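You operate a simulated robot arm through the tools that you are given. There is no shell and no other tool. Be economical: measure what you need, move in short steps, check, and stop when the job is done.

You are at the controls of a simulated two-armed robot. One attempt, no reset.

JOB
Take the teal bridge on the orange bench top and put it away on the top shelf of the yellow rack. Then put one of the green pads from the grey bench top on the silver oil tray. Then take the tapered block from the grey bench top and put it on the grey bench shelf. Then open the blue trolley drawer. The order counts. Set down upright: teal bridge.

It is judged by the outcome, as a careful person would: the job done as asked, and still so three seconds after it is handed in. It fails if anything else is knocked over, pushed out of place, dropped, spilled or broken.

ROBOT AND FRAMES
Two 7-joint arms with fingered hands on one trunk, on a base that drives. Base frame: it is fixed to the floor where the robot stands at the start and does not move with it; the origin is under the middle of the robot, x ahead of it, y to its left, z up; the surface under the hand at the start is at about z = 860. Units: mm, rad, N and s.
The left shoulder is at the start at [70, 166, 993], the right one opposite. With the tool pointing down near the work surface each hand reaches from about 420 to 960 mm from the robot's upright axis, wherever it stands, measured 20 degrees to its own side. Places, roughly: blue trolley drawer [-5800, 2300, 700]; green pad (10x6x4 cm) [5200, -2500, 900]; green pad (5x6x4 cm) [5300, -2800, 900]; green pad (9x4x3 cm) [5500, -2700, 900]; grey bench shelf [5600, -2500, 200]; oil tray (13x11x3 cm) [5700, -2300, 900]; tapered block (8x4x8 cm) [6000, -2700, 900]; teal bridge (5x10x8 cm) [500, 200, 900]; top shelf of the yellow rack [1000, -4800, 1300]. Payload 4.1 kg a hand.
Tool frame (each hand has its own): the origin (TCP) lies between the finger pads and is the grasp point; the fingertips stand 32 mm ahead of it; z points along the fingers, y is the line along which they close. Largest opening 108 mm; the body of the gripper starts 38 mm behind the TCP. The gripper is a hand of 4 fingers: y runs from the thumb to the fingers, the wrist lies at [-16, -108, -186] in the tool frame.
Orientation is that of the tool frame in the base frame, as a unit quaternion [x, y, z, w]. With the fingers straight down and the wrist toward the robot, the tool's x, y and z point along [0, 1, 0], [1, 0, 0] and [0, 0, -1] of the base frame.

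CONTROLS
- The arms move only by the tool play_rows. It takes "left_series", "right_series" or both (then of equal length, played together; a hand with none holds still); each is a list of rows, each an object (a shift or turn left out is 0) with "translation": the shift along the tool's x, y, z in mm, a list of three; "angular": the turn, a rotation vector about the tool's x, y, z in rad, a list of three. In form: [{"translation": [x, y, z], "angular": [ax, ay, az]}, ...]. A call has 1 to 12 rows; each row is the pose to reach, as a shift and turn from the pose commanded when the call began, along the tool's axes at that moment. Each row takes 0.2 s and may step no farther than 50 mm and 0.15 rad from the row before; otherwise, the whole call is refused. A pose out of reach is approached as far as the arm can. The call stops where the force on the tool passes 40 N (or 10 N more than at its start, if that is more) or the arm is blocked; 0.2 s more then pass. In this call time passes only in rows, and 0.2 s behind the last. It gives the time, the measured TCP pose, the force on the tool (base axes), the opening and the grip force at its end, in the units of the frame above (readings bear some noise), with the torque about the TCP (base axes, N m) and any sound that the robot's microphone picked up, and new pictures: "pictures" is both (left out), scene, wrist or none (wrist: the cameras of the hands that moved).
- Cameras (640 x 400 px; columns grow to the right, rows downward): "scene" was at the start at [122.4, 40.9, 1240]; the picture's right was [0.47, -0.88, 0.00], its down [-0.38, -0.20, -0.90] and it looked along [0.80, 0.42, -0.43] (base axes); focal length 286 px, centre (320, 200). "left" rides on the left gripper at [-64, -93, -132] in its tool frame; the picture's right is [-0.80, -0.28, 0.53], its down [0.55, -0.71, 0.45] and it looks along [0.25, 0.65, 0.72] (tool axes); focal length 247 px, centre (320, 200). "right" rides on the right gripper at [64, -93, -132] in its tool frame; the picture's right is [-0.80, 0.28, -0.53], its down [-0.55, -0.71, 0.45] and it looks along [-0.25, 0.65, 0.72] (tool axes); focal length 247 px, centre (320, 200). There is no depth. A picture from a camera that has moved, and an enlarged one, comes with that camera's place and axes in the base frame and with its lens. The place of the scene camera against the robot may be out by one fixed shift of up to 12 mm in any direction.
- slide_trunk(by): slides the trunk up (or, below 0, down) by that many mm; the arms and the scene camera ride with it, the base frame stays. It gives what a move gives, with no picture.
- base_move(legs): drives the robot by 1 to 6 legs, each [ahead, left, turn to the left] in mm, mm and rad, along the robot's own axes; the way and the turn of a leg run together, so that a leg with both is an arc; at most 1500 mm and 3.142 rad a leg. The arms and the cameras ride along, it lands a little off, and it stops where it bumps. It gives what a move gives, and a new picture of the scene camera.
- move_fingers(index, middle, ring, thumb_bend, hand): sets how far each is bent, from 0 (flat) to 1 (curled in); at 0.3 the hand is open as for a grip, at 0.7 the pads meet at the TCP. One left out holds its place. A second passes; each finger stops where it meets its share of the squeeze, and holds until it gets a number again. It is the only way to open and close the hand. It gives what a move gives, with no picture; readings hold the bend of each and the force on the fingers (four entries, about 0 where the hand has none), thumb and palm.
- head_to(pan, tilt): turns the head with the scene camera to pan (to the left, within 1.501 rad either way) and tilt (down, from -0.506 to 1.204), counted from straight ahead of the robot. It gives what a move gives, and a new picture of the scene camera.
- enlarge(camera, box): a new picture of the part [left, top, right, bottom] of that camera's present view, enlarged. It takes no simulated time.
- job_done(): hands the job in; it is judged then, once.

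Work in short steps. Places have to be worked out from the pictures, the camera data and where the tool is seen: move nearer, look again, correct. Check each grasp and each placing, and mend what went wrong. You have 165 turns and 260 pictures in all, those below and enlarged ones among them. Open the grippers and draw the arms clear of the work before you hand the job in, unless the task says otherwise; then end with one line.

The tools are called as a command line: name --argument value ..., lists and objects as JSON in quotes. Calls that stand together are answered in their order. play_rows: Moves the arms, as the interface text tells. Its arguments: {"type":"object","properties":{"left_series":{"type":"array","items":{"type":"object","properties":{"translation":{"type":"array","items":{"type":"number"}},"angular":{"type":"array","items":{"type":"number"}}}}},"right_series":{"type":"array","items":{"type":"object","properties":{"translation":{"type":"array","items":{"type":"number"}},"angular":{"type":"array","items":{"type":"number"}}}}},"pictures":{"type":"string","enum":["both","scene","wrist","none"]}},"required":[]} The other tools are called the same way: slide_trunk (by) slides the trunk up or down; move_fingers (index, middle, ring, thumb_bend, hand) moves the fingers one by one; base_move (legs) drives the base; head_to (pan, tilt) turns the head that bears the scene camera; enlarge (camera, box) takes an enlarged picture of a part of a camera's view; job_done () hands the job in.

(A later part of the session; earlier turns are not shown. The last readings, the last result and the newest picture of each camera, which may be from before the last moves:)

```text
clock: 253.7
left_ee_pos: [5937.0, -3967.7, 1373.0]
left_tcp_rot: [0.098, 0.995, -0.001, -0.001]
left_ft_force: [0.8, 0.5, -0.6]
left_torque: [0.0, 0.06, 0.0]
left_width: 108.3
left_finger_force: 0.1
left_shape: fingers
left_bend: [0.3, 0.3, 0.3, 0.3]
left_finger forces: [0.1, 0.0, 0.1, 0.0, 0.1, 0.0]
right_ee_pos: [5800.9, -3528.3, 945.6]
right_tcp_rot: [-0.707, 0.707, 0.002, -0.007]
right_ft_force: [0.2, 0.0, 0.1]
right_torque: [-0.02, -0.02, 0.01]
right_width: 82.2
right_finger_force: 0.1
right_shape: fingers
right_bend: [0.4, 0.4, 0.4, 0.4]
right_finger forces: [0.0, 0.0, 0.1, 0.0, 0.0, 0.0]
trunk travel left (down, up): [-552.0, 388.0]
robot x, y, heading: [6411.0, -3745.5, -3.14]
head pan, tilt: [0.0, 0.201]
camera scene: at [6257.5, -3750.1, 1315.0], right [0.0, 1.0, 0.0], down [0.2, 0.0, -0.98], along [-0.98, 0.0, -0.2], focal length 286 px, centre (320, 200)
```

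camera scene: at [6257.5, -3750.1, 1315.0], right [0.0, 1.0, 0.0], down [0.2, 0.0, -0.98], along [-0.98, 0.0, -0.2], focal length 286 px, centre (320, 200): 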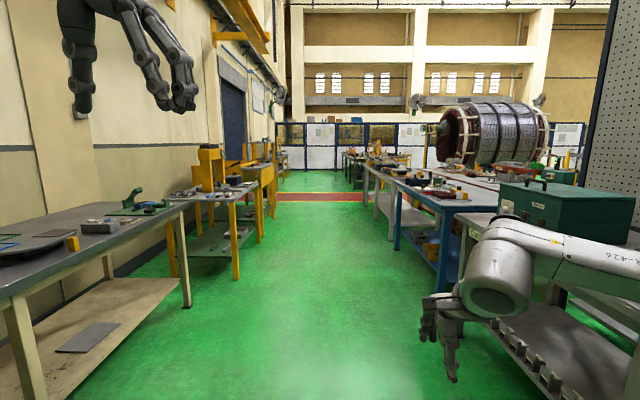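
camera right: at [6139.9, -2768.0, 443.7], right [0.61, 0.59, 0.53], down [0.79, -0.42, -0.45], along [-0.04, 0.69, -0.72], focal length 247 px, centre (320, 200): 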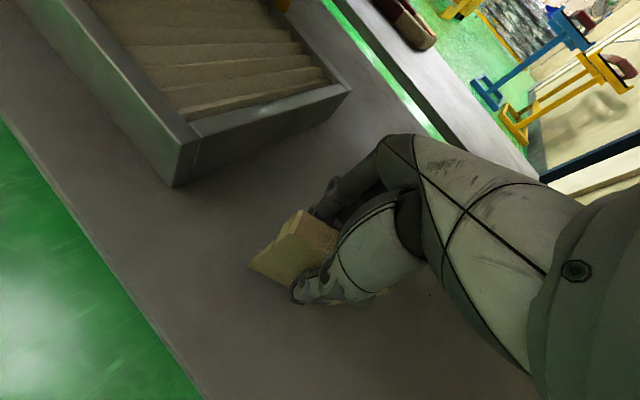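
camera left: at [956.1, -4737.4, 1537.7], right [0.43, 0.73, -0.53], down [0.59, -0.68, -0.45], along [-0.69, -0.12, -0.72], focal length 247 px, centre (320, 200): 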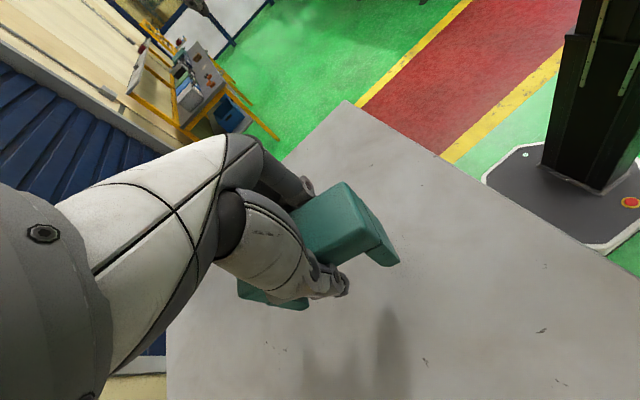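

The aisle is clear. Drive 4 × 1450 west.

base_move --legs '[[1450, 0, 0], [1450, 0, 0], [1450, 0, 0], [1450, 0, 0]]'

```text
clock: 280.9
left_ee_pos: [213.3, -3732.1, 1373.9]
left_tcp_rot: [0.138, 0.99, -0.001, 0.0]
left_ft_force: [-0.1, -0.3, -0.3]
left_torque: [0.05, -0.01, -0.02]
left_width: 108.4
left_finger_force: 0.0
left_shape: fingers
left_bend: [0.3, 0.3, 0.3, 0.3]
left_finger forces: [0.0, 0.0, 0.1, 0.0, 0.0, 0.0]
right_ee_pos: [111.0, -3283.5, 944.0]
right_tcp_rot: [-0.677, 0.736, 0.003, -0.006]
right_ft_force: [0.4, 0.9, 0.4]
right_torque: [0.03, 0.02, 0.02]
right_width: 82.3
right_finger_force: 0.0
right_shape: fingers
right_bend: [0.4, 0.4, 0.4, 0.4]
right_finger forces: [0.0, 0.1, 0.0, 0.0, 0.1, 0.0]
trunk travel left (down, up): [-552.0, 388.0]
robot x, y, heading: [702.9, -3556.3, 3.065]
head pan, tilt: [0.0, 0.201]
camera scene: at [549.9, -3542.0, 1315.0], right [0.08, 1.0, 0.0], down [0.2, -0.02, -0.98], along [-0.98, 0.08, -0.2], focal length 286 px, centre (320, 200)
```

scene: 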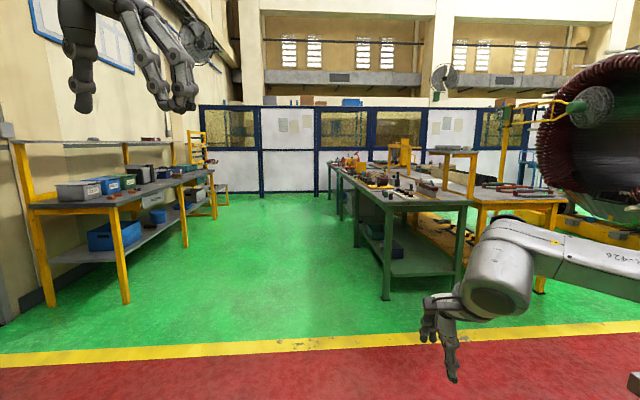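

Enter the red aisle (x≈-500) and turn north.

base_move --legs '[[1190, 0, 0], [0, 0, -1.49]]'

```text
clock: 290.6
left_ee_pos: [-714.4, -2997.9, 1374.5]
left_tcp_rot: [0.769, 0.64, 0.0, -0.002]
left_ft_force: [0.6, -0.1, -0.2]
left_torque: [0.03, -0.02, -0.01]
left_width: 108.4
left_finger_force: 0.0
left_shape: fingers
left_bend: [0.3, 0.3, 0.3, 0.3]
left_finger forces: [0.0, 0.1, 0.1, 0.0, 0.0, 0.0]
right_ee_pos: [-279.3, -2855.7, 944.9]
right_tcp_rot: [-0.007, 1.0, 0.005, -0.003]
right_ft_force: [-0.2, -0.6, 0.0]
right_torque: [0.03, 0.02, -0.02]
right_width: 82.1
right_finger_force: 0.0
right_shape: fingers
right_bend: [0.4, 0.4, 0.4, 0.4]
right_finger forces: [0.1, 0.0, 0.0, 0.1, 0.1, 0.0]
trunk travel left (down, up): [-552.0, 388.0]
robot x, y, heading: [-489.8, -3468.5, 1.587]
head pan, tilt: [0.0, 0.201]
camera scene: at [-500.5, -3327.5, 1315.0], right [1.0, 0.02, 0.0], down [0.0, -0.2, -0.98], along [-0.02, 0.98, -0.2], focal length 286 px, centre (320, 200)
```

scene: 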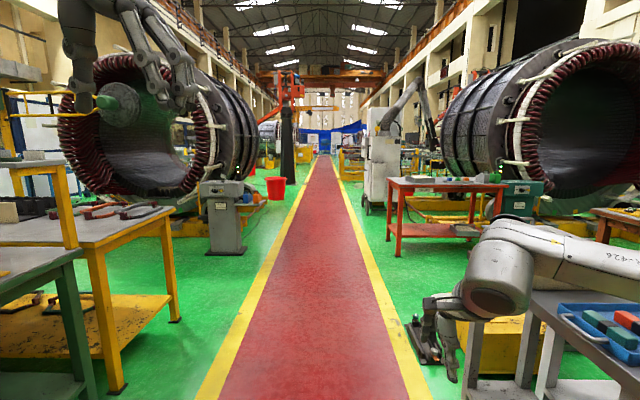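

Drive north 3000 and look to the west.

base_move --legs '[[1450, 0, -0.01], [1450, 0, 0]]'

head_to --pan 1.1 --tilt 0.1

```text
clock: 304.5
left_ee_pos: [-753.7, -112.4, 1373.5]
left_tcp_rot: [0.771, 0.637, 0.0, -0.001]
left_ft_force: [-0.1, -0.1, -0.4]
left_torque: [-0.01, 0.01, 0.03]
left_width: 108.5
left_finger_force: 0.0
left_shape: fingers
left_bend: [0.3, 0.3, 0.3, 0.3]
left_finger forces: [0.0, 0.1, 0.0, 0.0, 0.1, 0.0]
right_ee_pos: [-314.9, 26.4, 945.5]
right_tcp_rot: [-0.003, 1.0, 0.005, -0.004]
right_ft_force: [-0.2, 0.5, 1.5]
right_torque: [-0.04, 0.03, -0.03]
right_width: 82.3
right_finger_force: 0.0
right_shape: fingers
right_bend: [0.4, 0.4, 0.4, 0.4]
right_finger forces: [0.1, 0.0, 0.0, 0.0, 0.0, 0.0]
trunk travel left (down, up): [-552.0, 388.0]
robot x, y, heading: [-528.4, -584.9, 1.579]
head pan, tilt: [0.0, 0.201]
camera scene: at [-539.9, -443.5, 1315.0], right [1.0, 0.01, 0.0], down [0.0, -0.2, -0.98], along [-0.01, 0.98, -0.2], focal length 286 px, centre (320, 200)
```

scene: 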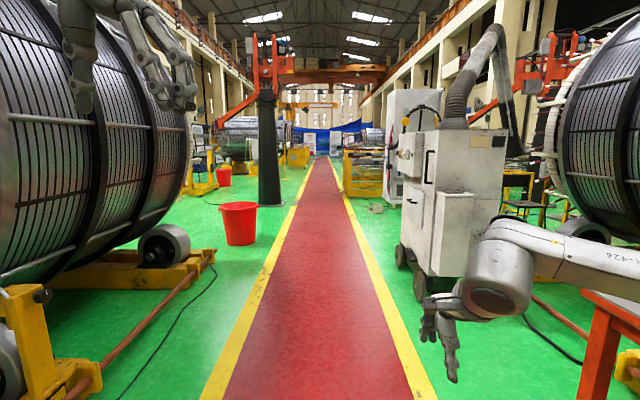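

```text
clock: 305.9
left_ee_pos: [-752.5, -113.9, 1373.0]
left_tcp_rot: [0.771, 0.637, 0.0, -0.001]
left_ft_force: [-0.4, 0.1, 0.0]
left_torque: [-0.01, -0.02, 0.0]
left_width: 108.4
left_finger_force: 0.1
left_shape: fingers
left_bend: [0.3, 0.3, 0.3, 0.3]
left_finger forces: [0.1, 0.0, 0.0, 0.0, 0.1, 0.1]
right_ee_pos: [-315.2, 26.1, 944.9]
right_tcp_rot: [-0.002, 1.0, 0.007, -0.003]
right_ft_force: [0.5, 0.5, 0.0]
right_torque: [0.0, -0.01, 0.03]
right_width: 82.3
right_finger_force: 0.0
right_shape: fingers
right_bend: [0.4, 0.4, 0.4, 0.4]
right_finger forces: [0.1, 0.1, 0.0, 0.0, 0.1, 0.0]
trunk travel left (down, up): [-552.0, 388.0]
robot x, y, heading: [-526.6, -584.1, 1.584]
head pan, tilt: [1.1, 0.099]
camera scene: at [-621.4, -495.8, 1324.4], right [0.45, 0.9, 0.0], down [0.09, -0.04, -0.99], along [-0.89, 0.44, -0.1], focal length 286 px, centre (320, 200)
```

scene: 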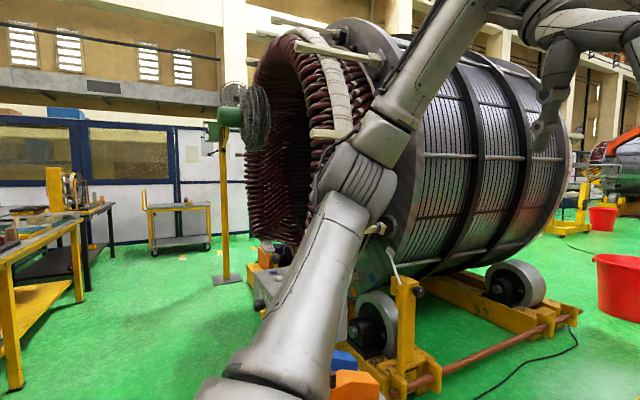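

There is a clear corridor west along y≈-700, south of the stator. Turn west and drive 1450×3, looking ahead.

base_move --legs '[[-150, 0, 0], [0, 0, 1.557], [1450, 0, 0], [1450, 0, 0], [1100, 0, 0]]'

head_to --pan -0.7 --tilt 0.15

```text
clock: 327.4
left_ee_pos: [-4409.7, -721.9, 1374.8]
left_tcp_rot: [0.235, 0.972, 0.004, -0.003]
left_ft_force: [0.2, -0.1, 0.8]
left_torque: [0.01, 0.04, -0.01]
left_width: 108.5
left_finger_force: 0.0
left_shape: fingers
left_bend: [0.3, 0.3, 0.3, 0.3]
left_finger forces: [0.0, 0.0, 0.1, 0.0, 0.0, 0.0]
right_ee_pos: [-4420.5, -264.3, 957.3]
right_tcp_rot: [-0.606, 0.796, 0.014, -0.008]
right_ft_force: [0.3, -0.6, 0.3]
right_torque: [0.02, 0.04, 0.02]
right_width: 82.2
right_finger_force: 0.0
right_shape: fingers
right_bend: [0.4, 0.4, 0.4, 0.4]
right_finger forces: [0.0, 0.0, 0.0, 0.0, 0.1, 0.1]
trunk travel left (down, up): [-552.0, 388.0]
robot x, y, heading: [-3898.3, -630.8, 2.863]
head pan, tilt: [1.1, 0.099]
stopped in leg 5: the robot was blocked; the commanded pose is now the measured one
camera scene: at [-4014.4, -703.0, 1324.4], right [-0.73, 0.68, 0.01], down [0.07, 0.09, -0.99], along [-0.68, -0.73, -0.11], focal length 286 px, centre (320, 200)
```

scene: 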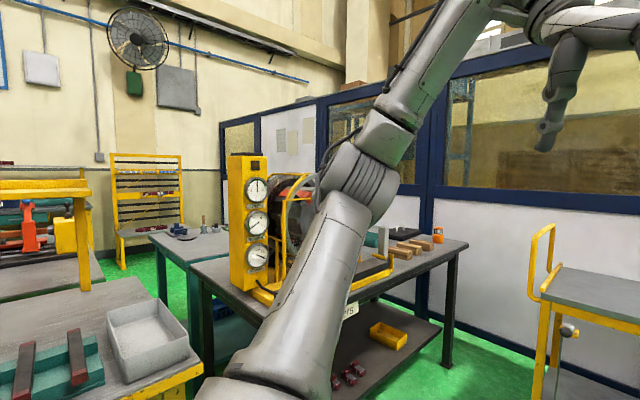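

```text
clock: 329.2
left_ee_pos: [-4411.5, -723.4, 1372.9]
left_tcp_rot: [0.235, 0.972, 0.005, -0.002]
left_ft_force: [0.1, -0.6, 0.3]
left_torque: [-0.01, -0.02, 0.01]
left_width: 108.5
left_finger_force: 0.0
left_shape: fingers
left_bend: [0.3, 0.3, 0.3, 0.3]
left_finger forces: [0.0, 0.0, 0.0, 0.0, 0.0, 0.0]
right_ee_pos: [-4420.5, -261.3, 954.4]
right_tcp_rot: [-0.603, 0.798, 0.013, -0.005]
right_ft_force: [1.6, -0.1, -0.2]
right_torque: [0.02, -0.01, -0.03]
right_width: 82.4
right_finger_force: 0.2
right_shape: fingers
right_bend: [0.4, 0.4, 0.4, 0.4]
right_finger forces: [0.0, 0.1, 0.1, 0.0, 0.1, 0.0]
trunk travel left (down, up): [-552.0, 388.0]
robot x, y, heading: [-3896.7, -628.5, 2.866]
head pan, tilt: [-0.7, 0.15]
camera scene: at [-4006.1, -560.2, 1321.2], right [0.83, 0.56, 0.01], down [0.08, -0.11, -0.99], along [-0.55, 0.82, -0.13], focal length 286 px, centre (320, 200)
```

scene: 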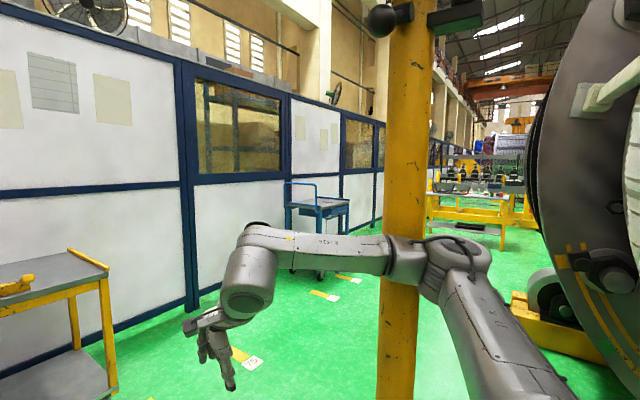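

The right elbow bumped the yellow fan post; the post still stands. Back off along my own line and look.

base_move --legs '[[-250, 0, 0]]'

head_to --pan -0.4 --tilt 0.2

```text
clock: 331.1
left_ee_pos: [-4172.1, -770.6, 1373.1]
left_tcp_rot: [0.236, 0.972, -0.001, 0.001]
left_ft_force: [0.1, 0.7, -0.2]
left_torque: [-0.02, 0.01, -0.02]
left_width: 108.7
left_finger_force: 0.1
left_shape: fingers
left_bend: [0.3, 0.3, 0.3, 0.3]
left_finger forces: [0.1, 0.1, 0.0, 0.0, 0.1, 0.0]
right_ee_pos: [-4180.7, -316.4, 949.4]
right_tcp_rot: [-0.602, 0.798, 0.006, -0.01]
right_ft_force: [0.3, -0.1, 0.0]
right_torque: [0.01, -0.02, -0.01]
right_width: 82.2
right_finger_force: 0.1
right_shape: fingers
right_bend: [0.4, 0.4, 0.4, 0.4]
right_finger forces: [0.0, 0.0, 0.1, 0.1, 0.1, 0.1]
trunk travel left (down, up): [-552.0, 388.0]
robot x, y, heading: [-3655.6, -703.7, 2.857]
head pan, tilt: [-0.7, 0.15]
camera scene: at [-3765.7, -608.5, 1319.8], right [0.83, 0.56, 0.0], down [0.08, -0.12, -0.99], along [-0.55, 0.82, -0.15], focal length 286 px, centre (320, 200)
```

scene: 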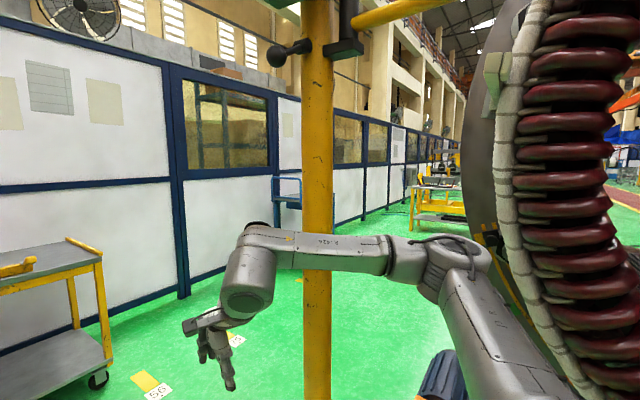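

```text
clock: 331.9
left_ee_pos: [-4172.2, -770.1, 1372.3]
left_tcp_rot: [0.236, 0.972, -0.003, 0.002]
left_ft_force: [-1.2, -0.5, 0.0]
left_torque: [0.03, 0.01, 0.02]
left_width: 108.8
left_finger_force: 0.1
left_shape: fingers
left_bend: [0.3, 0.3, 0.3, 0.3]
left_finger forces: [0.1, 0.0, 0.0, 0.0, 0.0, 0.0]
right_ee_pos: [-4181.5, -315.4, 947.0]
right_tcp_rot: [-0.603, 0.798, 0.006, -0.01]
right_ft_force: [-0.6, 0.0, 0.3]
right_torque: [0.0, 0.0, -0.03]
right_width: 82.2
right_finger_force: 0.0
right_shape: fingers
right_bend: [0.4, 0.4, 0.4, 0.4]
right_finger forces: [0.0, 0.0, 0.0, 0.0, 0.1, 0.0]
trunk travel left (down, up): [-552.0, 388.0]
robot x, y, heading: [-3652.7, -695.5, 2.867]
head pan, tilt: [-0.4, 0.201]
camera scene: at [-3787.0, -626.3, 1315.0], right [0.63, 0.78, 0.0], down [0.16, -0.13, -0.98], along [-0.76, 0.62, -0.2], focal length 286 px, centre (320, 200)
```

scene: 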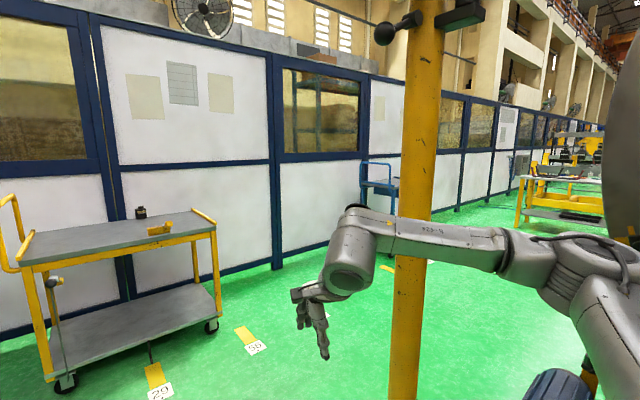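

Post unmoved (≈[-4177, -10]). The blue trolley is visible beyond. Straighten to west, shift left 120, go 1300 west, and turn north.

base_move --legs '[[0, 0, 0.274], [0, 120, 0], [700, 0, 0]]'

```text
clock: 337.5
left_ee_pos: [-4833.7, -1020.8, 1373.4]
left_tcp_rot: [0.102, 0.995, -0.002, 0.001]
left_ft_force: [-0.3, -0.4, -0.4]
left_torque: [0.01, -0.02, 0.01]
left_width: 108.7
left_finger_force: 0.0
left_shape: fingers
left_bend: [0.3, 0.3, 0.3, 0.3]
left_finger forces: [0.0, 0.0, 0.0, 0.1, 0.0, 0.0]
right_ee_pos: [-4966.9, -584.1, 948.0]
right_tcp_rot: [-0.705, 0.709, 0.004, -0.011]
right_ft_force: [-0.1, 0.2, -0.8]
right_torque: [0.0, 0.04, 0.0]
right_width: 82.2
right_finger_force: 0.0
right_shape: fingers
right_bend: [0.4, 0.4, 0.4, 0.4]
right_finger forces: [0.0, 0.0, 0.0, 0.0, 0.0, 0.0]
trunk travel left (down, up): [-552.0, 388.0]
robot x, y, heading: [-4356.3, -809.7, 3.133]
head pan, tilt: [-0.4, 0.201]
camera scene: at [-4503.4, -776.1, 1315.0], right [0.4, 0.92, 0.0], down [0.18, -0.08, -0.98], along [-0.9, 0.39, -0.2], focal length 286 px, centre (320, 200)
```

scene: 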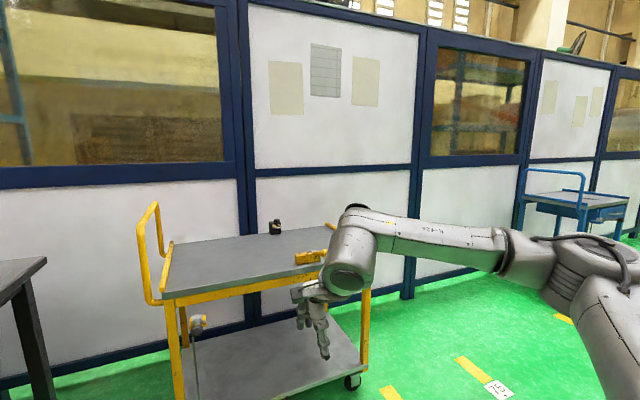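

Continue 500 west and turn north.

base_move --legs '[[480, 0, 0], [0, 0, -1.562], [800, 0, 0]]'

head_to --pan 0.3 --tilt 0.25

```text
clock: 348.1
left_ee_pos: [-5068.7, 478.4, 1373.3]
left_tcp_rot: [0.77, 0.638, -0.002, -0.002]
left_ft_force: [0.7, -1.1, -0.1]
left_torque: [-0.01, 0.02, 0.05]
left_width: 108.5
left_finger_force: 0.0
left_shape: fingers
left_bend: [0.3, 0.3, 0.3, 0.3]
left_finger forces: [0.1, 0.0, 0.0, 0.0, 0.1, 0.0]
right_ee_pos: [-4637.8, 617.5, 949.0]
right_tcp_rot: [-0.006, 1.0, 0.01, -0.004]
right_ft_force: [-0.1, -0.2, -0.7]
right_torque: [-0.05, -0.03, 0.03]
right_width: 82.0
right_finger_force: 0.0
right_shape: fingers
right_bend: [0.4, 0.4, 0.4, 0.4]
right_finger forces: [0.0, 0.0, 0.1, 0.1, 0.0, 0.1]
trunk travel left (down, up): [-552.0, 388.0]
robot x, y, heading: [-4849.6, 5.2, 1.584]
head pan, tilt: [-0.4, 0.201]
camera scene: at [-4825.9, 139.8, 1315.0], right [0.93, -0.38, 0.0], down [-0.08, -0.18, -0.98], along [0.37, 0.91, -0.2], focal length 286 px, centre (320, 200)
```

scene: 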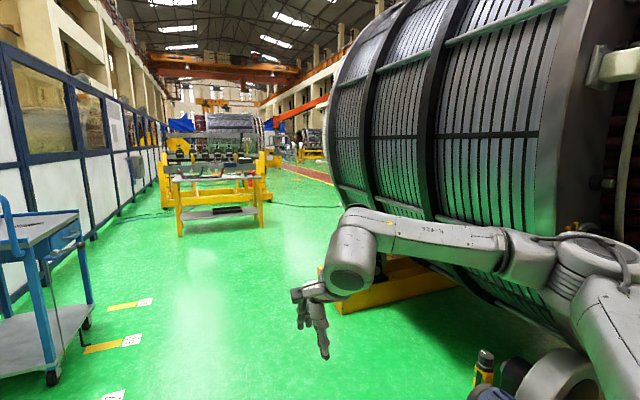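

```text
clock: 349.2
left_ee_pos: [-5070.4, 477.7, 1373.8]
left_tcp_rot: [0.769, 0.639, -0.002, -0.001]
left_ft_force: [0.2, 0.6, 0.4]
left_torque: [0.0, 0.0, -0.01]
left_width: 108.8
left_finger_force: 0.0
left_shape: fingers
left_bend: [0.3, 0.3, 0.3, 0.3]
left_finger forces: [0.1, 0.0, 0.0, 0.1, 0.0, 0.0]
right_ee_pos: [-4636.4, 617.7, 947.8]
right_tcp_rot: [-0.007, 1.0, 0.011, -0.005]
right_ft_force: [-0.3, 0.5, 0.0]
right_torque: [0.02, 0.03, -0.02]
right_width: 82.3
right_finger_force: 0.0
right_shape: fingers
right_bend: [0.4, 0.4, 0.4, 0.4]
right_finger forces: [0.1, 0.0, 0.0, 0.0, 0.0, 0.0]
trunk travel left (down, up): [-552.0, 388.0]
robot x, y, heading: [-4850.6, 4.6, 1.585]
head pan, tilt: [0.3, 0.25]
camera scene: at [-4889.7, 142.4, 1310.5], right [0.95, 0.3, 0.0], down [0.08, -0.24, -0.97], along [-0.3, 0.92, -0.25], focal length 286 px, centre (320, 200)
```

scene: 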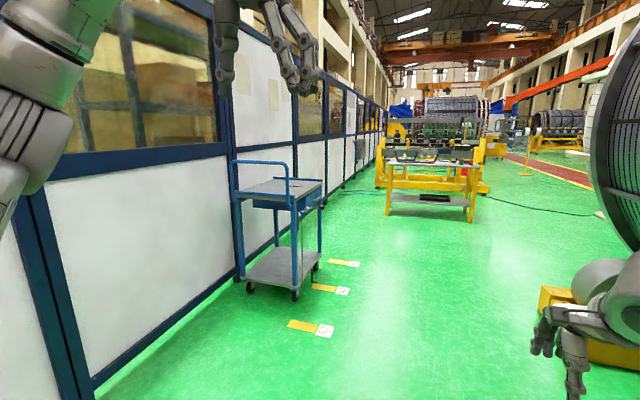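

The blue trolley is ahead left. Enlarge to see the drawer.

enlarge --camera "scene" --box '[210, 140, 350, 310]'

```text
2.35 times, centred on (280, 225) of scene
camera zoom: at [-4889.7, 142.4, 1310.5], right [0.95, 0.3, 0.0], down [0.08, -0.24, -0.97], along [-0.3, 0.92, -0.25], focal length 673 px, centre (414, 141)
```

zoom: 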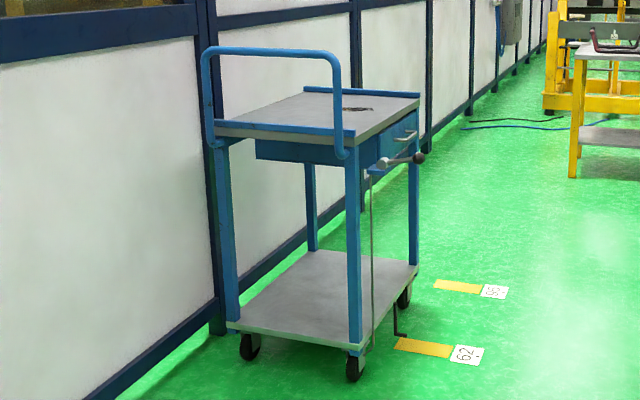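

The drawer is on the trolley's east face, with a bar handle. Drive up beside it and turn to face it (west).

base_move --legs '[[1100, 0, 0], [1100, -20, 0], [0, 0, 1.557]]'

head_to --pan 0.0 --tilt 0.5

```text
clock: 363.9
left_ee_pos: [-5336.3, 2032.4, 1373.5]
left_tcp_rot: [0.108, 0.994, -0.002, 0.001]
left_ft_force: [-1.1, 0.1, 0.0]
left_torque: [0.03, -0.01, -0.01]
left_width: 108.3
left_finger_force: 0.1
left_shape: fingers
left_bend: [0.3, 0.3, 0.3, 0.3]
left_finger forces: [0.1, 0.0, 0.0, 0.0, 0.0, 0.0]
right_ee_pos: [-5463.2, 2468.9, 947.9]
right_tcp_rot: [-0.701, 0.713, 0.005, -0.011]
right_ft_force: [0.6, 0.5, -0.3]
right_torque: [-0.01, -0.01, -0.02]
right_width: 82.1
right_finger_force: 0.2
right_shape: fingers
right_bend: [0.4, 0.4, 0.4, 0.4]
right_finger forces: [0.0, 0.0, 0.0, 0.0, 0.0, 0.1]
trunk travel left (down, up): [-552.0, 388.0]
robot x, y, heading: [-4857.1, 2236.6, 3.118]
head pan, tilt: [0.3, 0.25]
camera scene: at [-5007.1, 2208.1, 1310.5], right [-0.28, 0.96, 0.0], down [0.24, 0.07, -0.97], along [-0.93, -0.27, -0.25], focal length 286 px, centre (320, 200)
```

scene: 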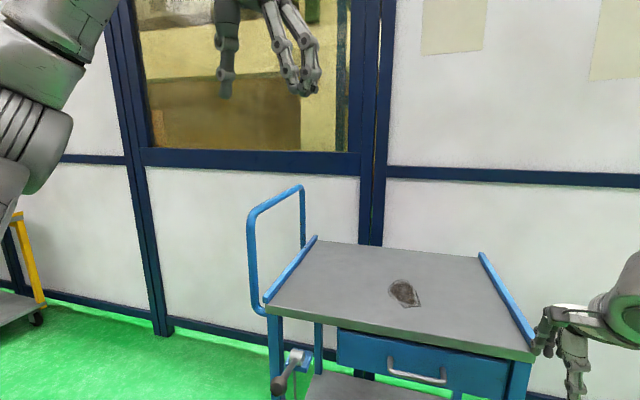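

```text
clock: 364.7
left_ee_pos: [-5337.8, 2031.7, 1373.2]
left_tcp_rot: [0.108, 0.994, -0.004, 0.001]
left_ft_force: [-0.2, -0.3, -0.2]
left_torque: [-0.02, -0.01, 0.01]
left_width: 109.0
left_finger_force: 0.1
left_shape: fingers
left_bend: [0.3, 0.3, 0.3, 0.3]
left_finger forces: [0.0, 0.1, 0.1, 0.0, 0.0, 0.1]
right_ee_pos: [-5462.8, 2469.7, 948.1]
right_tcp_rot: [-0.701, 0.713, 0.003, -0.011]
right_ft_force: [-0.9, -0.3, 0.2]
right_torque: [-0.01, 0.0, -0.02]
right_width: 82.1
right_finger_force: 0.1
right_shape: fingers
right_bend: [0.4, 0.4, 0.4, 0.4]
right_finger forces: [0.0, 0.0, 0.0, 0.0, 0.0, 0.0]
trunk travel left (down, up): [-552.0, 388.0]
robot x, y, heading: [-4855.8, 2237.7, 3.125]
head pan, tilt: [0.0, 0.499]
camera scene: at [-5008.3, 2235.8, 1287.4], right [0.02, 1.0, 0.0], down [0.48, -0.01, -0.88], along [-0.88, 0.02, -0.48], focal length 286 px, centre (320, 200)
```

scene: 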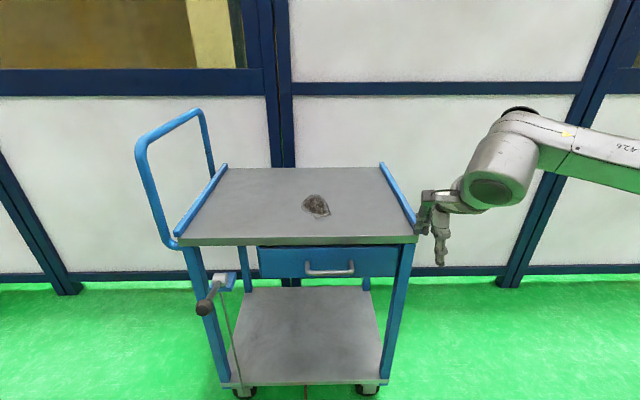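

Enlarge the drawer, handle and lever.

enlarge --camera "scene" --box '[170, 220, 430, 340]'

```text
2.46 times, centred on (300, 280) of scene
camera zoom: at [-5008.3, 2235.8, 1287.4], right [0.02, 1.0, 0.0], down [0.48, -0.01, -0.88], along [-0.88, 0.02, -0.48], focal length 704 px, centre (369, 3)
```

zoom: 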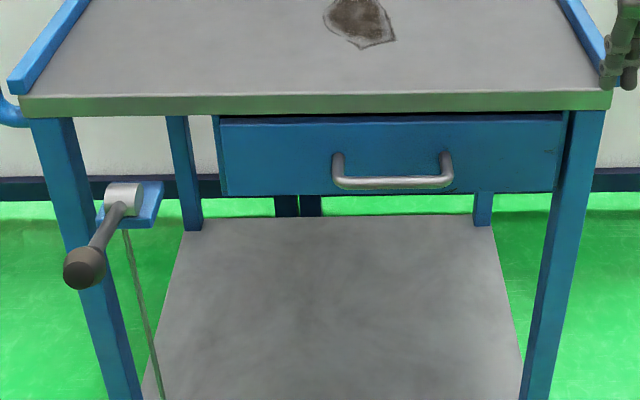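

The handle is a horizontal bar, centre ≈[-5660, 2277, 684], 140 mm long. I'll come at it horizontally with the right hand (fingers forward, closing vertically). Shift the base 150 left and pitch the hand forward.

base_move --legs '[[0, 150, 0.016]]'

play_rows --right_series '[{"angular": [-0.14, 0, 0]}, {"angular": [-0.28, 0, 0]}, {"angular": [-0.42, 0, 0]}, {"angular": [-0.56, 0, 0]}, {"angular": [-0.7, 0, 0]}, {"angular": [-0.84, 0, 0]}, {"angular": [-0.98, 0, 0]}, {"angular": [-1.12, 0, 0]}, {"angular": [-1.26, 0, 0]}, {"angular": [-1.4, 0, 0]}]' --pictures "scene"

```text
clock: 366.1
left_ee_pos: [-5336.0, 1873.8, 1373.2]
left_tcp_rot: [0.1, 0.995, -0.002, 0.001]
left_ft_force: [1.0, -0.4, 0.3]
left_torque: [0.03, 0.02, 0.01]
left_width: 108.8
left_finger_force: 0.2
left_shape: fingers
left_bend: [0.3, 0.3, 0.3, 0.3]
left_finger forces: [0.0, 0.0, 0.0, 0.0, 0.1, 0.1]
right_ee_pos: [-5467.2, 2308.6, 949.3]
right_tcp_rot: [-0.707, 0.707, 0.004, -0.01]
right_ft_force: [-0.2, 0.5, -0.4]
right_torque: [0.0, -0.02, 0.02]
right_width: 82.0
right_finger_force: 0.0
right_shape: fingers
right_bend: [0.4, 0.4, 0.4, 0.4]
right_finger forces: [0.0, 0.0, 0.1, 0.1, 0.1, 0.0]
trunk travel left (down, up): [-552.0, 388.0]
robot x, y, heading: [-4862.1, 2085.5, 3.139]
head pan, tilt: [0.0, 0.499]
camera scene: at [-5010.3, 2082.4, 1287.3], right [0.0, 1.0, 0.0], down [0.48, 0.0, -0.88], along [-0.88, 0.0, -0.48], focal length 286 px, centre (320, 200)
```

scene: 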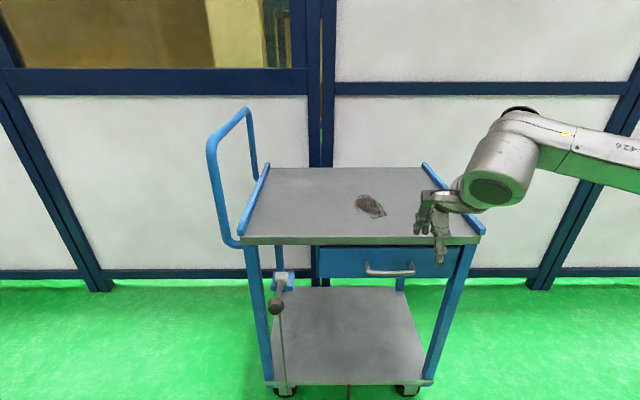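

```text
clock: 368.3
left_ee_pos: [-5335.8, 1873.3, 1374.0]
left_tcp_rot: [0.1, 0.995, -0.002, 0.001]
left_ft_force: [0.6, 0.3, 0.2]
left_torque: [-0.03, -0.01, 0.0]
left_width: 108.5
left_finger_force: 0.1
left_shape: fingers
left_bend: [0.3, 0.3, 0.3, 0.3]
left_finger forces: [0.0, 0.1, 0.1, 0.1, 0.0, 0.1]
right_ee_pos: [-5468.2, 2308.6, 948.3]
right_tcp_rot: [-0.66, 0.663, 0.246, -0.253]
right_ft_force: [0.1, -0.5, -0.5]
right_torque: [0.02, 0.04, -0.01]
right_width: 82.2
right_finger_force: 0.0
right_shape: fingers
right_bend: [0.4, 0.4, 0.4, 0.4]
right_finger forces: [0.1, 0.1, 0.0, 0.0, 0.1, 0.0]
right hand out of reach, approached as far as the arm can: row 6, 7, 8, 9, 10
trunk travel left (down, up): [-552.0, 388.0]
robot x, y, heading: [-4861.1, 2085.3, 3.139]
head pan, tilt: [0.0, 0.499]
camera scene: at [-5010.2, 2082.6, 1287.3], right [0.0, 1.0, 0.0], down [0.48, 0.0, -0.88], along [-0.88, 0.0, -0.48], focal length 286 px, centre (320, 200)
```

scene: 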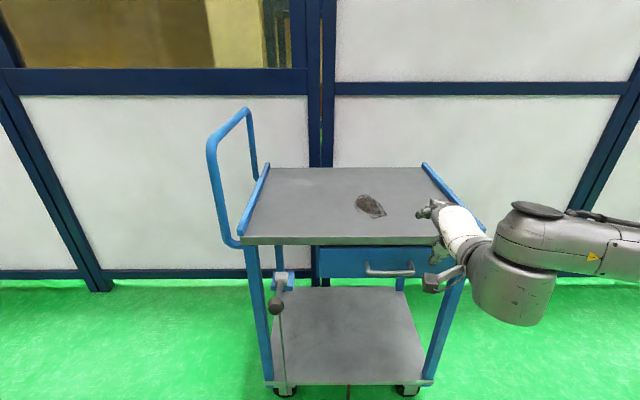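

The pitch limit is ≈41°; that is enough to hook the bar. I re-measure the bar by triangulating with a zoom from this position.

enlarge --camera "scene" --box '[300, 220, 460, 320]'

enlarge --camera "right" --box '[0, 0, 640, 400]'

```text
4.00 times, centred on (380, 270) of scene
camera zoom: at [-5010.2, 2082.6, 1287.3], right [0.0, 1.0, 0.0], down [0.48, 0.0, -0.88], along [-0.88, 0.0, -0.48], focal length 1144 px, centre (80, -80)
```

zoom: 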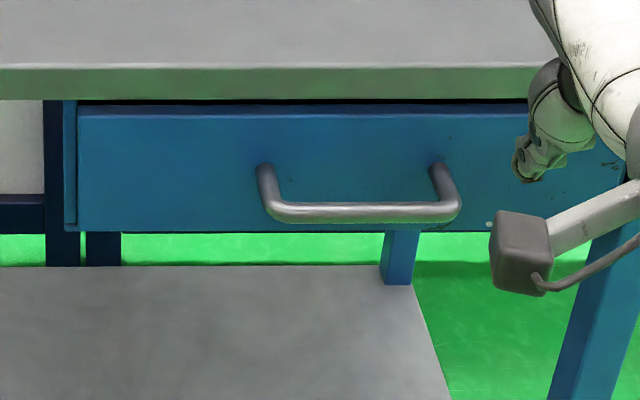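

```text
1.00 times, centred on (320, 200) of right (not enlarged: the box is as wide or as high as the picture)
camera zoom: at [-5310.9, 2243.7, 986.1], right [0.14, 0.8, 0.58], down [0.24, 0.54, -0.81], along [-0.96, 0.25, -0.11], focal length 247 px, centre (320, 200)
```

zoom: 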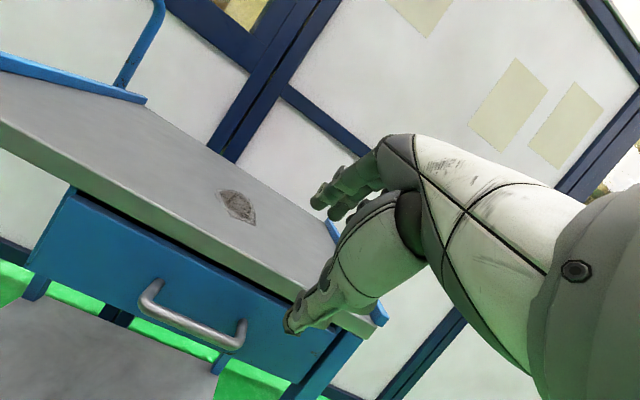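

Bar ≈ x -5615, y 2219–2348, z ≈ 718; drawer face ≈ x -5668. Pre-shape (fingers 0.5, thumb 0.35), then go to a stand-off above-front of the bar.

move_fingers --hand "right" --index 0.5 --middle 0.5 --ring 0.5 --thumb_bend 0.33

slide_trunk --by -165

base_move --legs '[[85, 25, 0]]'

enlarge --camera "right" --box '[0, 0, 640, 400]'

```text
clock: 369.3
left_ee_pos: [-5335.6, 1873.3, 1373.2]
left_tcp_rot: [0.1, 0.995, -0.002, 0.001]
left_ft_force: [-0.1, 1.1, -0.4]
left_torque: [0.03, -0.05, 0.02]
left_width: 108.7
left_finger_force: 0.0
left_shape: fingers
left_bend: [0.3, 0.3, 0.3, 0.3]
left_finger forces: [0.0, 0.0, 0.0, 0.1, 0.0, 0.0]
right_ee_pos: [-5467.8, 2308.9, 948.5]
right_tcp_rot: [-0.66, 0.663, 0.246, -0.252]
right_ft_force: [1.3, 0.5, 0.1]
right_torque: [0.01, 0.01, 0.0]
right_width: 78.2
right_finger_force: 0.1
right_shape: fingers
right_bend: [0.5, 0.5, 0.5, 0.33]
right_finger forces: [0.0, 0.0, 0.0, 0.1, 0.1, 0.0]
trunk travel left (down, up): [-552.0, 388.0]
robot x, y, heading: [-4859.0, 2084.8, 3.143]
head pan, tilt: [0.0, 0.499]
```

```text
clock: 371.2
left_ee_pos: [-5335.6, 1873.0, 1208.9]
left_tcp_rot: [0.1, 0.995, -0.003, 0.001]
left_ft_force: [0.4, -0.6, -1.1]
left_torque: [0.01, 0.02, 0.0]
left_width: 108.6
left_finger_force: 0.1
left_shape: fingers
left_bend: [0.3, 0.3, 0.3, 0.3]
left_finger forces: [0.0, 0.0, 0.1, 0.0, 0.1, 0.0]
right_ee_pos: [-5467.7, 2308.1, 784.3]
right_tcp_rot: [-0.66, 0.663, 0.247, -0.253]
right_ft_force: [0.8, 0.4, -0.7]
right_torque: [-0.01, -0.01, 0.0]
right_width: 78.4
right_finger_force: 0.0
right_shape: fingers
right_bend: [0.5, 0.5, 0.5, 0.33]
right_finger forces: [0.0, 0.1, 0.1, 0.1, 0.0, 0.0]
trunk travel left (down, up): [-387.0, 553.0]
robot x, y, heading: [-4860.7, 2084.3, 3.141]
head pan, tilt: [0.0, 0.499]
```

```text
clock: 372.3
left_ee_pos: [-5424.1, 1849.9, 1208.1]
left_tcp_rot: [0.102, 0.995, -0.002, 0.002]
left_ft_force: [-1.5, -0.3, -0.2]
left_torque: [0.03, -0.05, -0.03]
left_width: 108.6
left_finger_force: 0.0
left_shape: fingers
left_bend: [0.3, 0.3, 0.3, 0.3]
left_finger forces: [0.1, 0.0, 0.0, 0.1, 0.0, 0.0]
right_ee_pos: [-5555.6, 2285.5, 782.6]
right_tcp_rot: [-0.66, 0.664, 0.246, -0.252]
right_ft_force: [-0.5, 0.1, -1.1]
right_torque: [-0.02, -0.01, 0.03]
right_width: 78.3
right_finger_force: 0.1
right_shape: fingers
right_bend: [0.5, 0.5, 0.5, 0.33]
right_finger forces: [0.0, 0.0, 0.1, 0.0, 0.0, 0.1]
trunk travel left (down, up): [-387.0, 553.0]
robot x, y, heading: [-4944.9, 2063.8, 3.139]
head pan, tilt: [0.0, 0.499]
camera scene: at [-5098.1, 2058.4, 1122.1], right [0.01, 1.0, 0.0], down [0.48, 0.0, -0.88], along [-0.88, 0.01, -0.48], focal length 286 px, centre (320, 200)
```

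scene: 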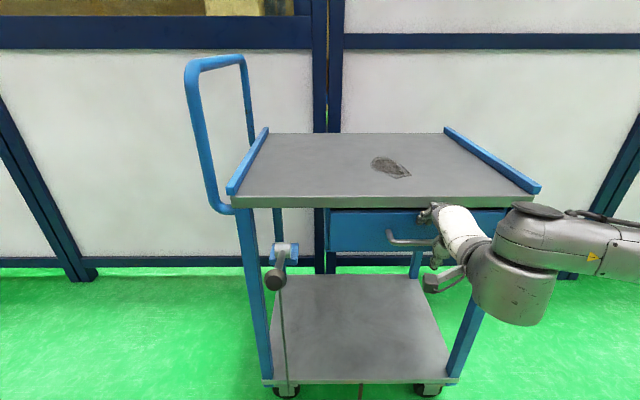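

```text
1.00 times, centred on (320, 200) of right (not enlarged: the box is as wide or as high as the picture)
camera zoom: at [-5398.2, 2220.1, 820.5], right [0.14, 0.8, 0.58], down [0.24, 0.54, -0.81], along [-0.96, 0.25, -0.11], focal length 247 px, centre (320, 200)
```

zoom: 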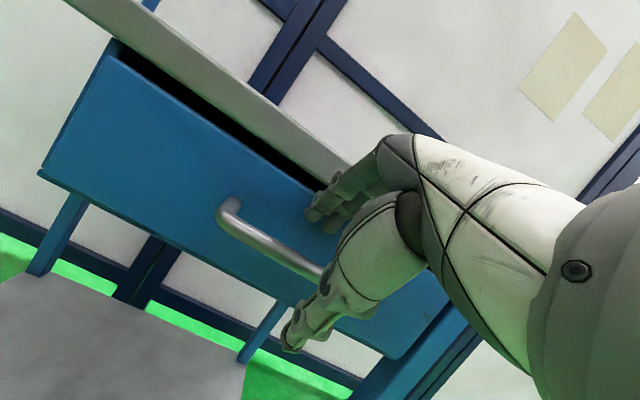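

Bar triangulated at x≈-5605, z≈738: 66 mm ahead along the fingers, well between thumb and fingers. Advance 57 mm along tool z.

play_rows --right_series '[{"translation": [0, 0, 20]}, {"translation": [0, 0, 40]}, {"translation": [0, 0, 57]}]' --pictures "both"

```text
clock: 373.1
left_ee_pos: [-5420.9, 1850.1, 1208.6]
left_tcp_rot: [0.101, 0.995, -0.004, 0.001]
left_ft_force: [-0.1, 0.1, 0.9]
left_torque: [-0.01, -0.02, -0.05]
left_width: 109.0
left_finger_force: 0.0
left_shape: fingers
left_bend: [0.3, 0.3, 0.3, 0.3]
left_finger forces: [0.1, 0.1, 0.1, 0.1, 0.0, 0.0]
right_ee_pos: [-5565.8, 2301.5, 769.1]
right_tcp_rot: [-0.659, 0.664, 0.248, -0.251]
right_ft_force: [12.6, -3.7, 1.2]
right_torque: [0.0, 0.13, 0.17]
right_width: 72.8
right_finger_force: 6.4
right_shape: fingers
right_bend: [0.54, 0.53, 0.51, 0.33]
right_finger forces: [4.6, 7.3, 0.6, 0.0, 0.1, 0.1]
right hand out of reach, approached as far as the arm can: row 1, 2, 3
trunk travel left (down, up): [-387.0, 553.0]
robot x, y, heading: [-4948.2, 2061.7, 3.137]
head pan, tilt: [0.0, 0.499]
camera scene: at [-5095.0, 2058.3, 1122.5], right [0.01, 1.0, 0.0], down [0.48, 0.0, -0.88], along [-0.88, 0.01, -0.48], focal length 286 px, centre (320, 200)
camera right: at [-5408.2, 2235.9, 806.7], right [0.14, 0.8, 0.58], down [0.24, 0.54, -0.81], along [-0.96, 0.25, -0.11], focal length 247 px, centre (320, 200)
```

scene: 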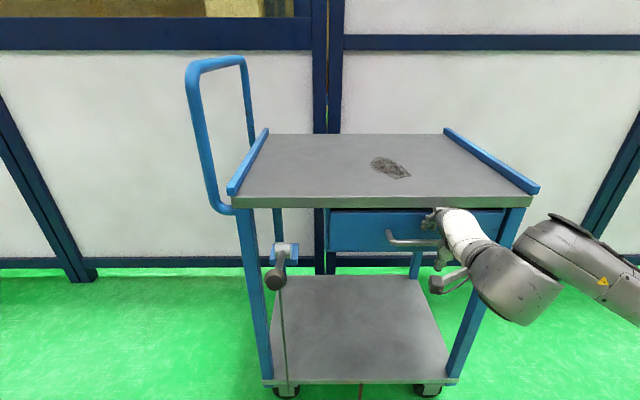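
right: 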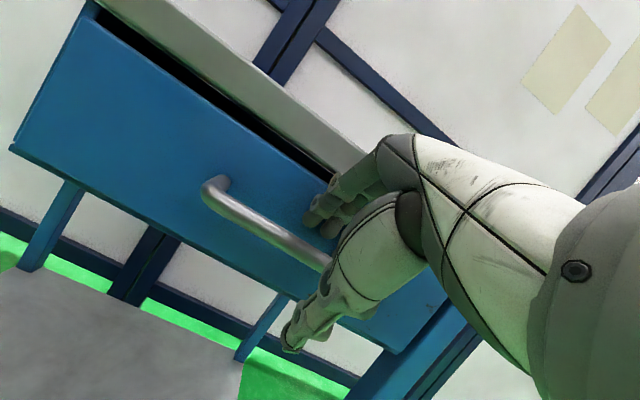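

The arm stopped short with light contact on index/middle. Zoom in to see what touches.

enlarge --camera "right" --box '[180, 130, 400, 370]'

enlarge --camera "scene" --box '[360, 180, 520, 300]'

```text
1.67 times, centred on (290, 250) of right
camera zoom: at [-5408.2, 2235.9, 806.7], right [0.14, 0.8, 0.58], down [0.24, 0.54, -0.81], along [-0.96, 0.25, -0.11], focal length 412 px, centre (370, 117)
```

zoom: 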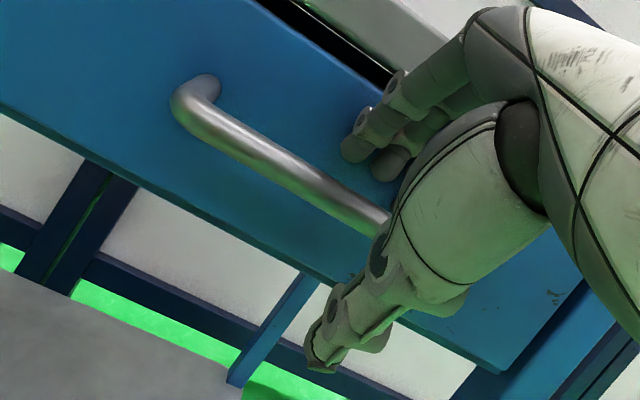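

```text
3.33 times, centred on (440, 240) of scene
camera zoom: at [-5095.0, 2058.3, 1122.5], right [0.01, 1.0, 0.0], down [0.48, 0.0, -0.88], along [-0.88, 0.01, -0.48], focal length 953 px, centre (-80, 67)
```

zoom: 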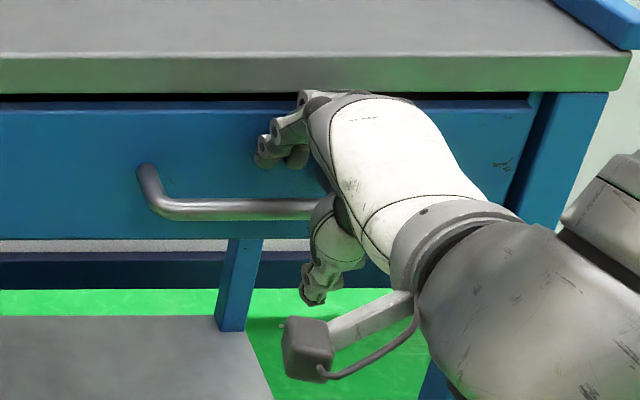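

The fingertips touch the drawer face just above the bar. Ease back 10 mm and 15 left, then lower the trunk 45 mm so that the fingers drop behind the bar.

base_move --legs '[[-10, 15, 0]]'

slide_trunk --by -35

enlarge --camera "right" --box '[180, 130, 400, 370]'

enlarge --camera "scene" --box '[360, 150, 520, 270]'

```text
clock: 373.9
left_ee_pos: [-5411.1, 1834.6, 1207.8]
left_tcp_rot: [0.101, 0.995, -0.002, 0.0]
left_ft_force: [0.4, -1.5, 0.3]
left_torque: [0.01, 0.04, 0.01]
left_width: 108.5
left_finger_force: 0.1
left_shape: fingers
left_bend: [0.3, 0.3, 0.3, 0.3]
left_finger forces: [0.0, 0.0, 0.0, 0.1, 0.0, 0.1]
right_ee_pos: [-5556.7, 2285.8, 768.8]
right_tcp_rot: [-0.659, 0.664, 0.248, -0.251]
right_ft_force: [0.0, 0.4, -0.3]
right_torque: [0.01, 0.01, -0.04]
right_width: 77.9
right_finger_force: 0.1
right_shape: fingers
right_bend: [0.5, 0.5, 0.5, 0.33]
right_finger forces: [0.0, 0.0, 0.0, 0.0, 0.0, 0.0]
trunk travel left (down, up): [-387.0, 553.0]
robot x, y, heading: [-4933.0, 2046.5, 3.131]
head pan, tilt: [0.0, 0.499]
camera scene: at [-5086.4, 2043.2, 1122.4], right [0.01, 1.0, 0.0], down [0.48, 0.0, -0.88], along [-0.88, 0.01, -0.48], focal length 286 px, centre (320, 200)
```

scene: 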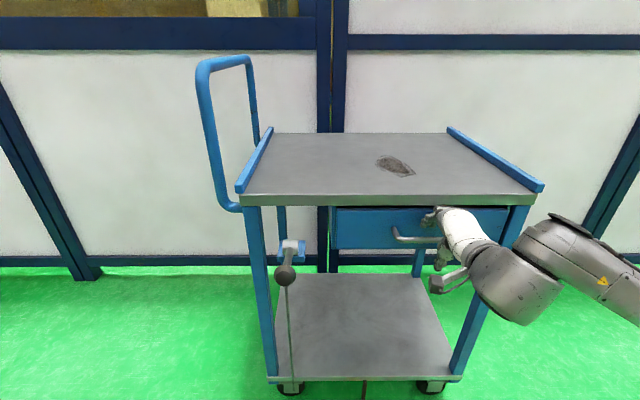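

```text
clock: 374.6
left_ee_pos: [-5411.5, 1835.1, 1173.9]
left_tcp_rot: [0.101, 0.995, -0.002, 0.0]
left_ft_force: [-0.8, -0.3, 0.0]
left_torque: [0.0, -0.01, 0.01]
left_width: 108.7
left_finger_force: 0.0
left_shape: fingers
left_bend: [0.3, 0.3, 0.3, 0.3]
left_finger forces: [0.0, 0.0, 0.0, 0.0, 0.0, 0.1]
right_ee_pos: [-5556.7, 2287.7, 734.5]
right_tcp_rot: [-0.659, 0.664, 0.247, -0.252]
right_ft_force: [-1.0, 0.6, 1.0]
right_torque: [-0.01, 0.02, 0.0]
right_width: 79.4
right_finger_force: 0.3
right_shape: fingers
right_bend: [0.49, 0.5, 0.5, 0.33]
right_finger forces: [1.0, 0.0, 0.1, 0.1, 0.1, 0.0]
trunk travel left (down, up): [-352.0, 588.0]
robot x, y, heading: [-4938.6, 2044.0, 3.14]
head pan, tilt: [0.0, 0.499]
```

```text
1.67 times, centred on (290, 250) of right
camera zoom: at [-5399.8, 2221.4, 771.2], right [0.14, 0.8, 0.58], down [0.24, 0.54, -0.81], along [-0.96, 0.25, -0.11], focal length 412 px, centre (370, 117)
```

zoom: 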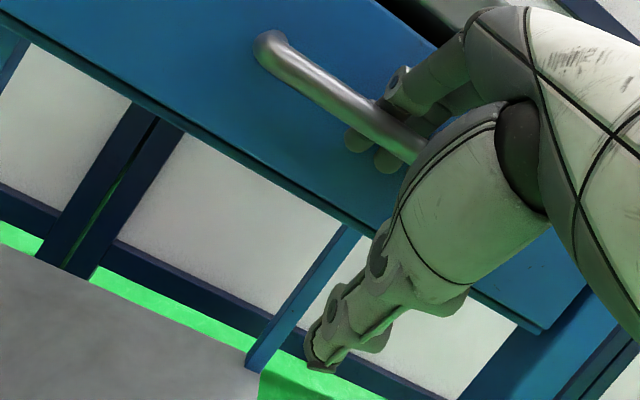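

```text
3.33 times, centred on (440, 210) of scene
camera zoom: at [-5086.7, 2043.9, 1087.4], right [0.01, 1.0, 0.0], down [0.48, 0.0, -0.88], along [-0.88, 0.01, -0.48], focal length 953 px, centre (-80, 167)
```

zoom: 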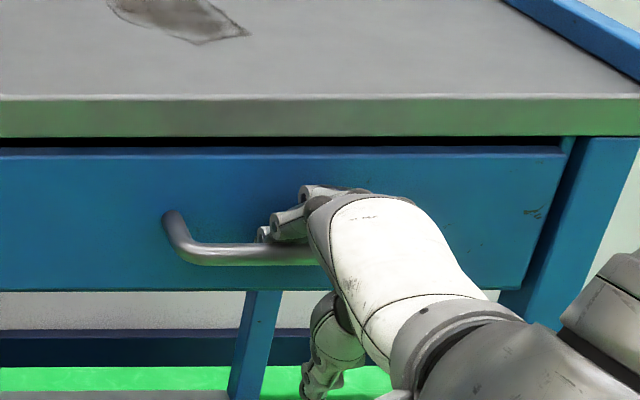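

The fingers are hooked behind the bar. Close the hand on it.

move_fingers --hand "right" --index 0.75 --middle 0.75 --ring 0.75 --thumb_bend 0.6

enlarge --camera "right" --box '[180, 130, 400, 370]'

```text
clock: 375.6
left_ee_pos: [-5412.3, 1836.5, 1173.7]
left_tcp_rot: [0.101, 0.995, -0.003, 0.001]
left_ft_force: [-0.2, 0.3, -0.1]
left_torque: [-0.02, -0.03, -0.01]
left_width: 108.7
left_finger_force: 0.2
left_shape: fingers
left_bend: [0.3, 0.3, 0.3, 0.3]
left_finger forces: [0.0, 0.1, 0.0, 0.0, 0.1, 0.1]
right_ee_pos: [-5556.3, 2286.7, 734.3]
right_tcp_rot: [-0.658, 0.665, 0.248, -0.252]
right_ft_force: [0.5, -0.6, -1.0]
right_torque: [-0.01, 0.03, 0.01]
right_width: 6.9
right_finger_force: 0.8
right_shape: fingers
right_bend: [0.75, 0.75, 0.75, 0.6]
right_finger forces: [0.0, 1.5, 0.0, 0.0, 0.0, 0.1]
trunk travel left (down, up): [-352.0, 588.0]
robot x, y, heading: [-4935.6, 2047.8, 3.137]
head pan, tilt: [0.0, 0.499]
```

```text
1.67 times, centred on (290, 250) of right
camera zoom: at [-5399.7, 2221.4, 771.1], right [0.14, 0.8, 0.58], down [0.24, 0.54, -0.81], along [-0.96, 0.25, -0.11], focal length 412 px, centre (370, 117)
```

zoom: 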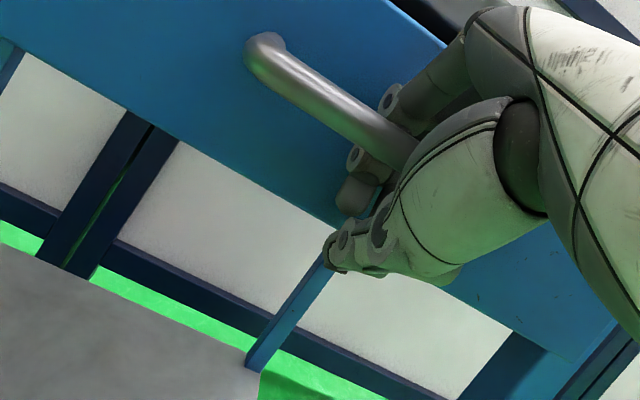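

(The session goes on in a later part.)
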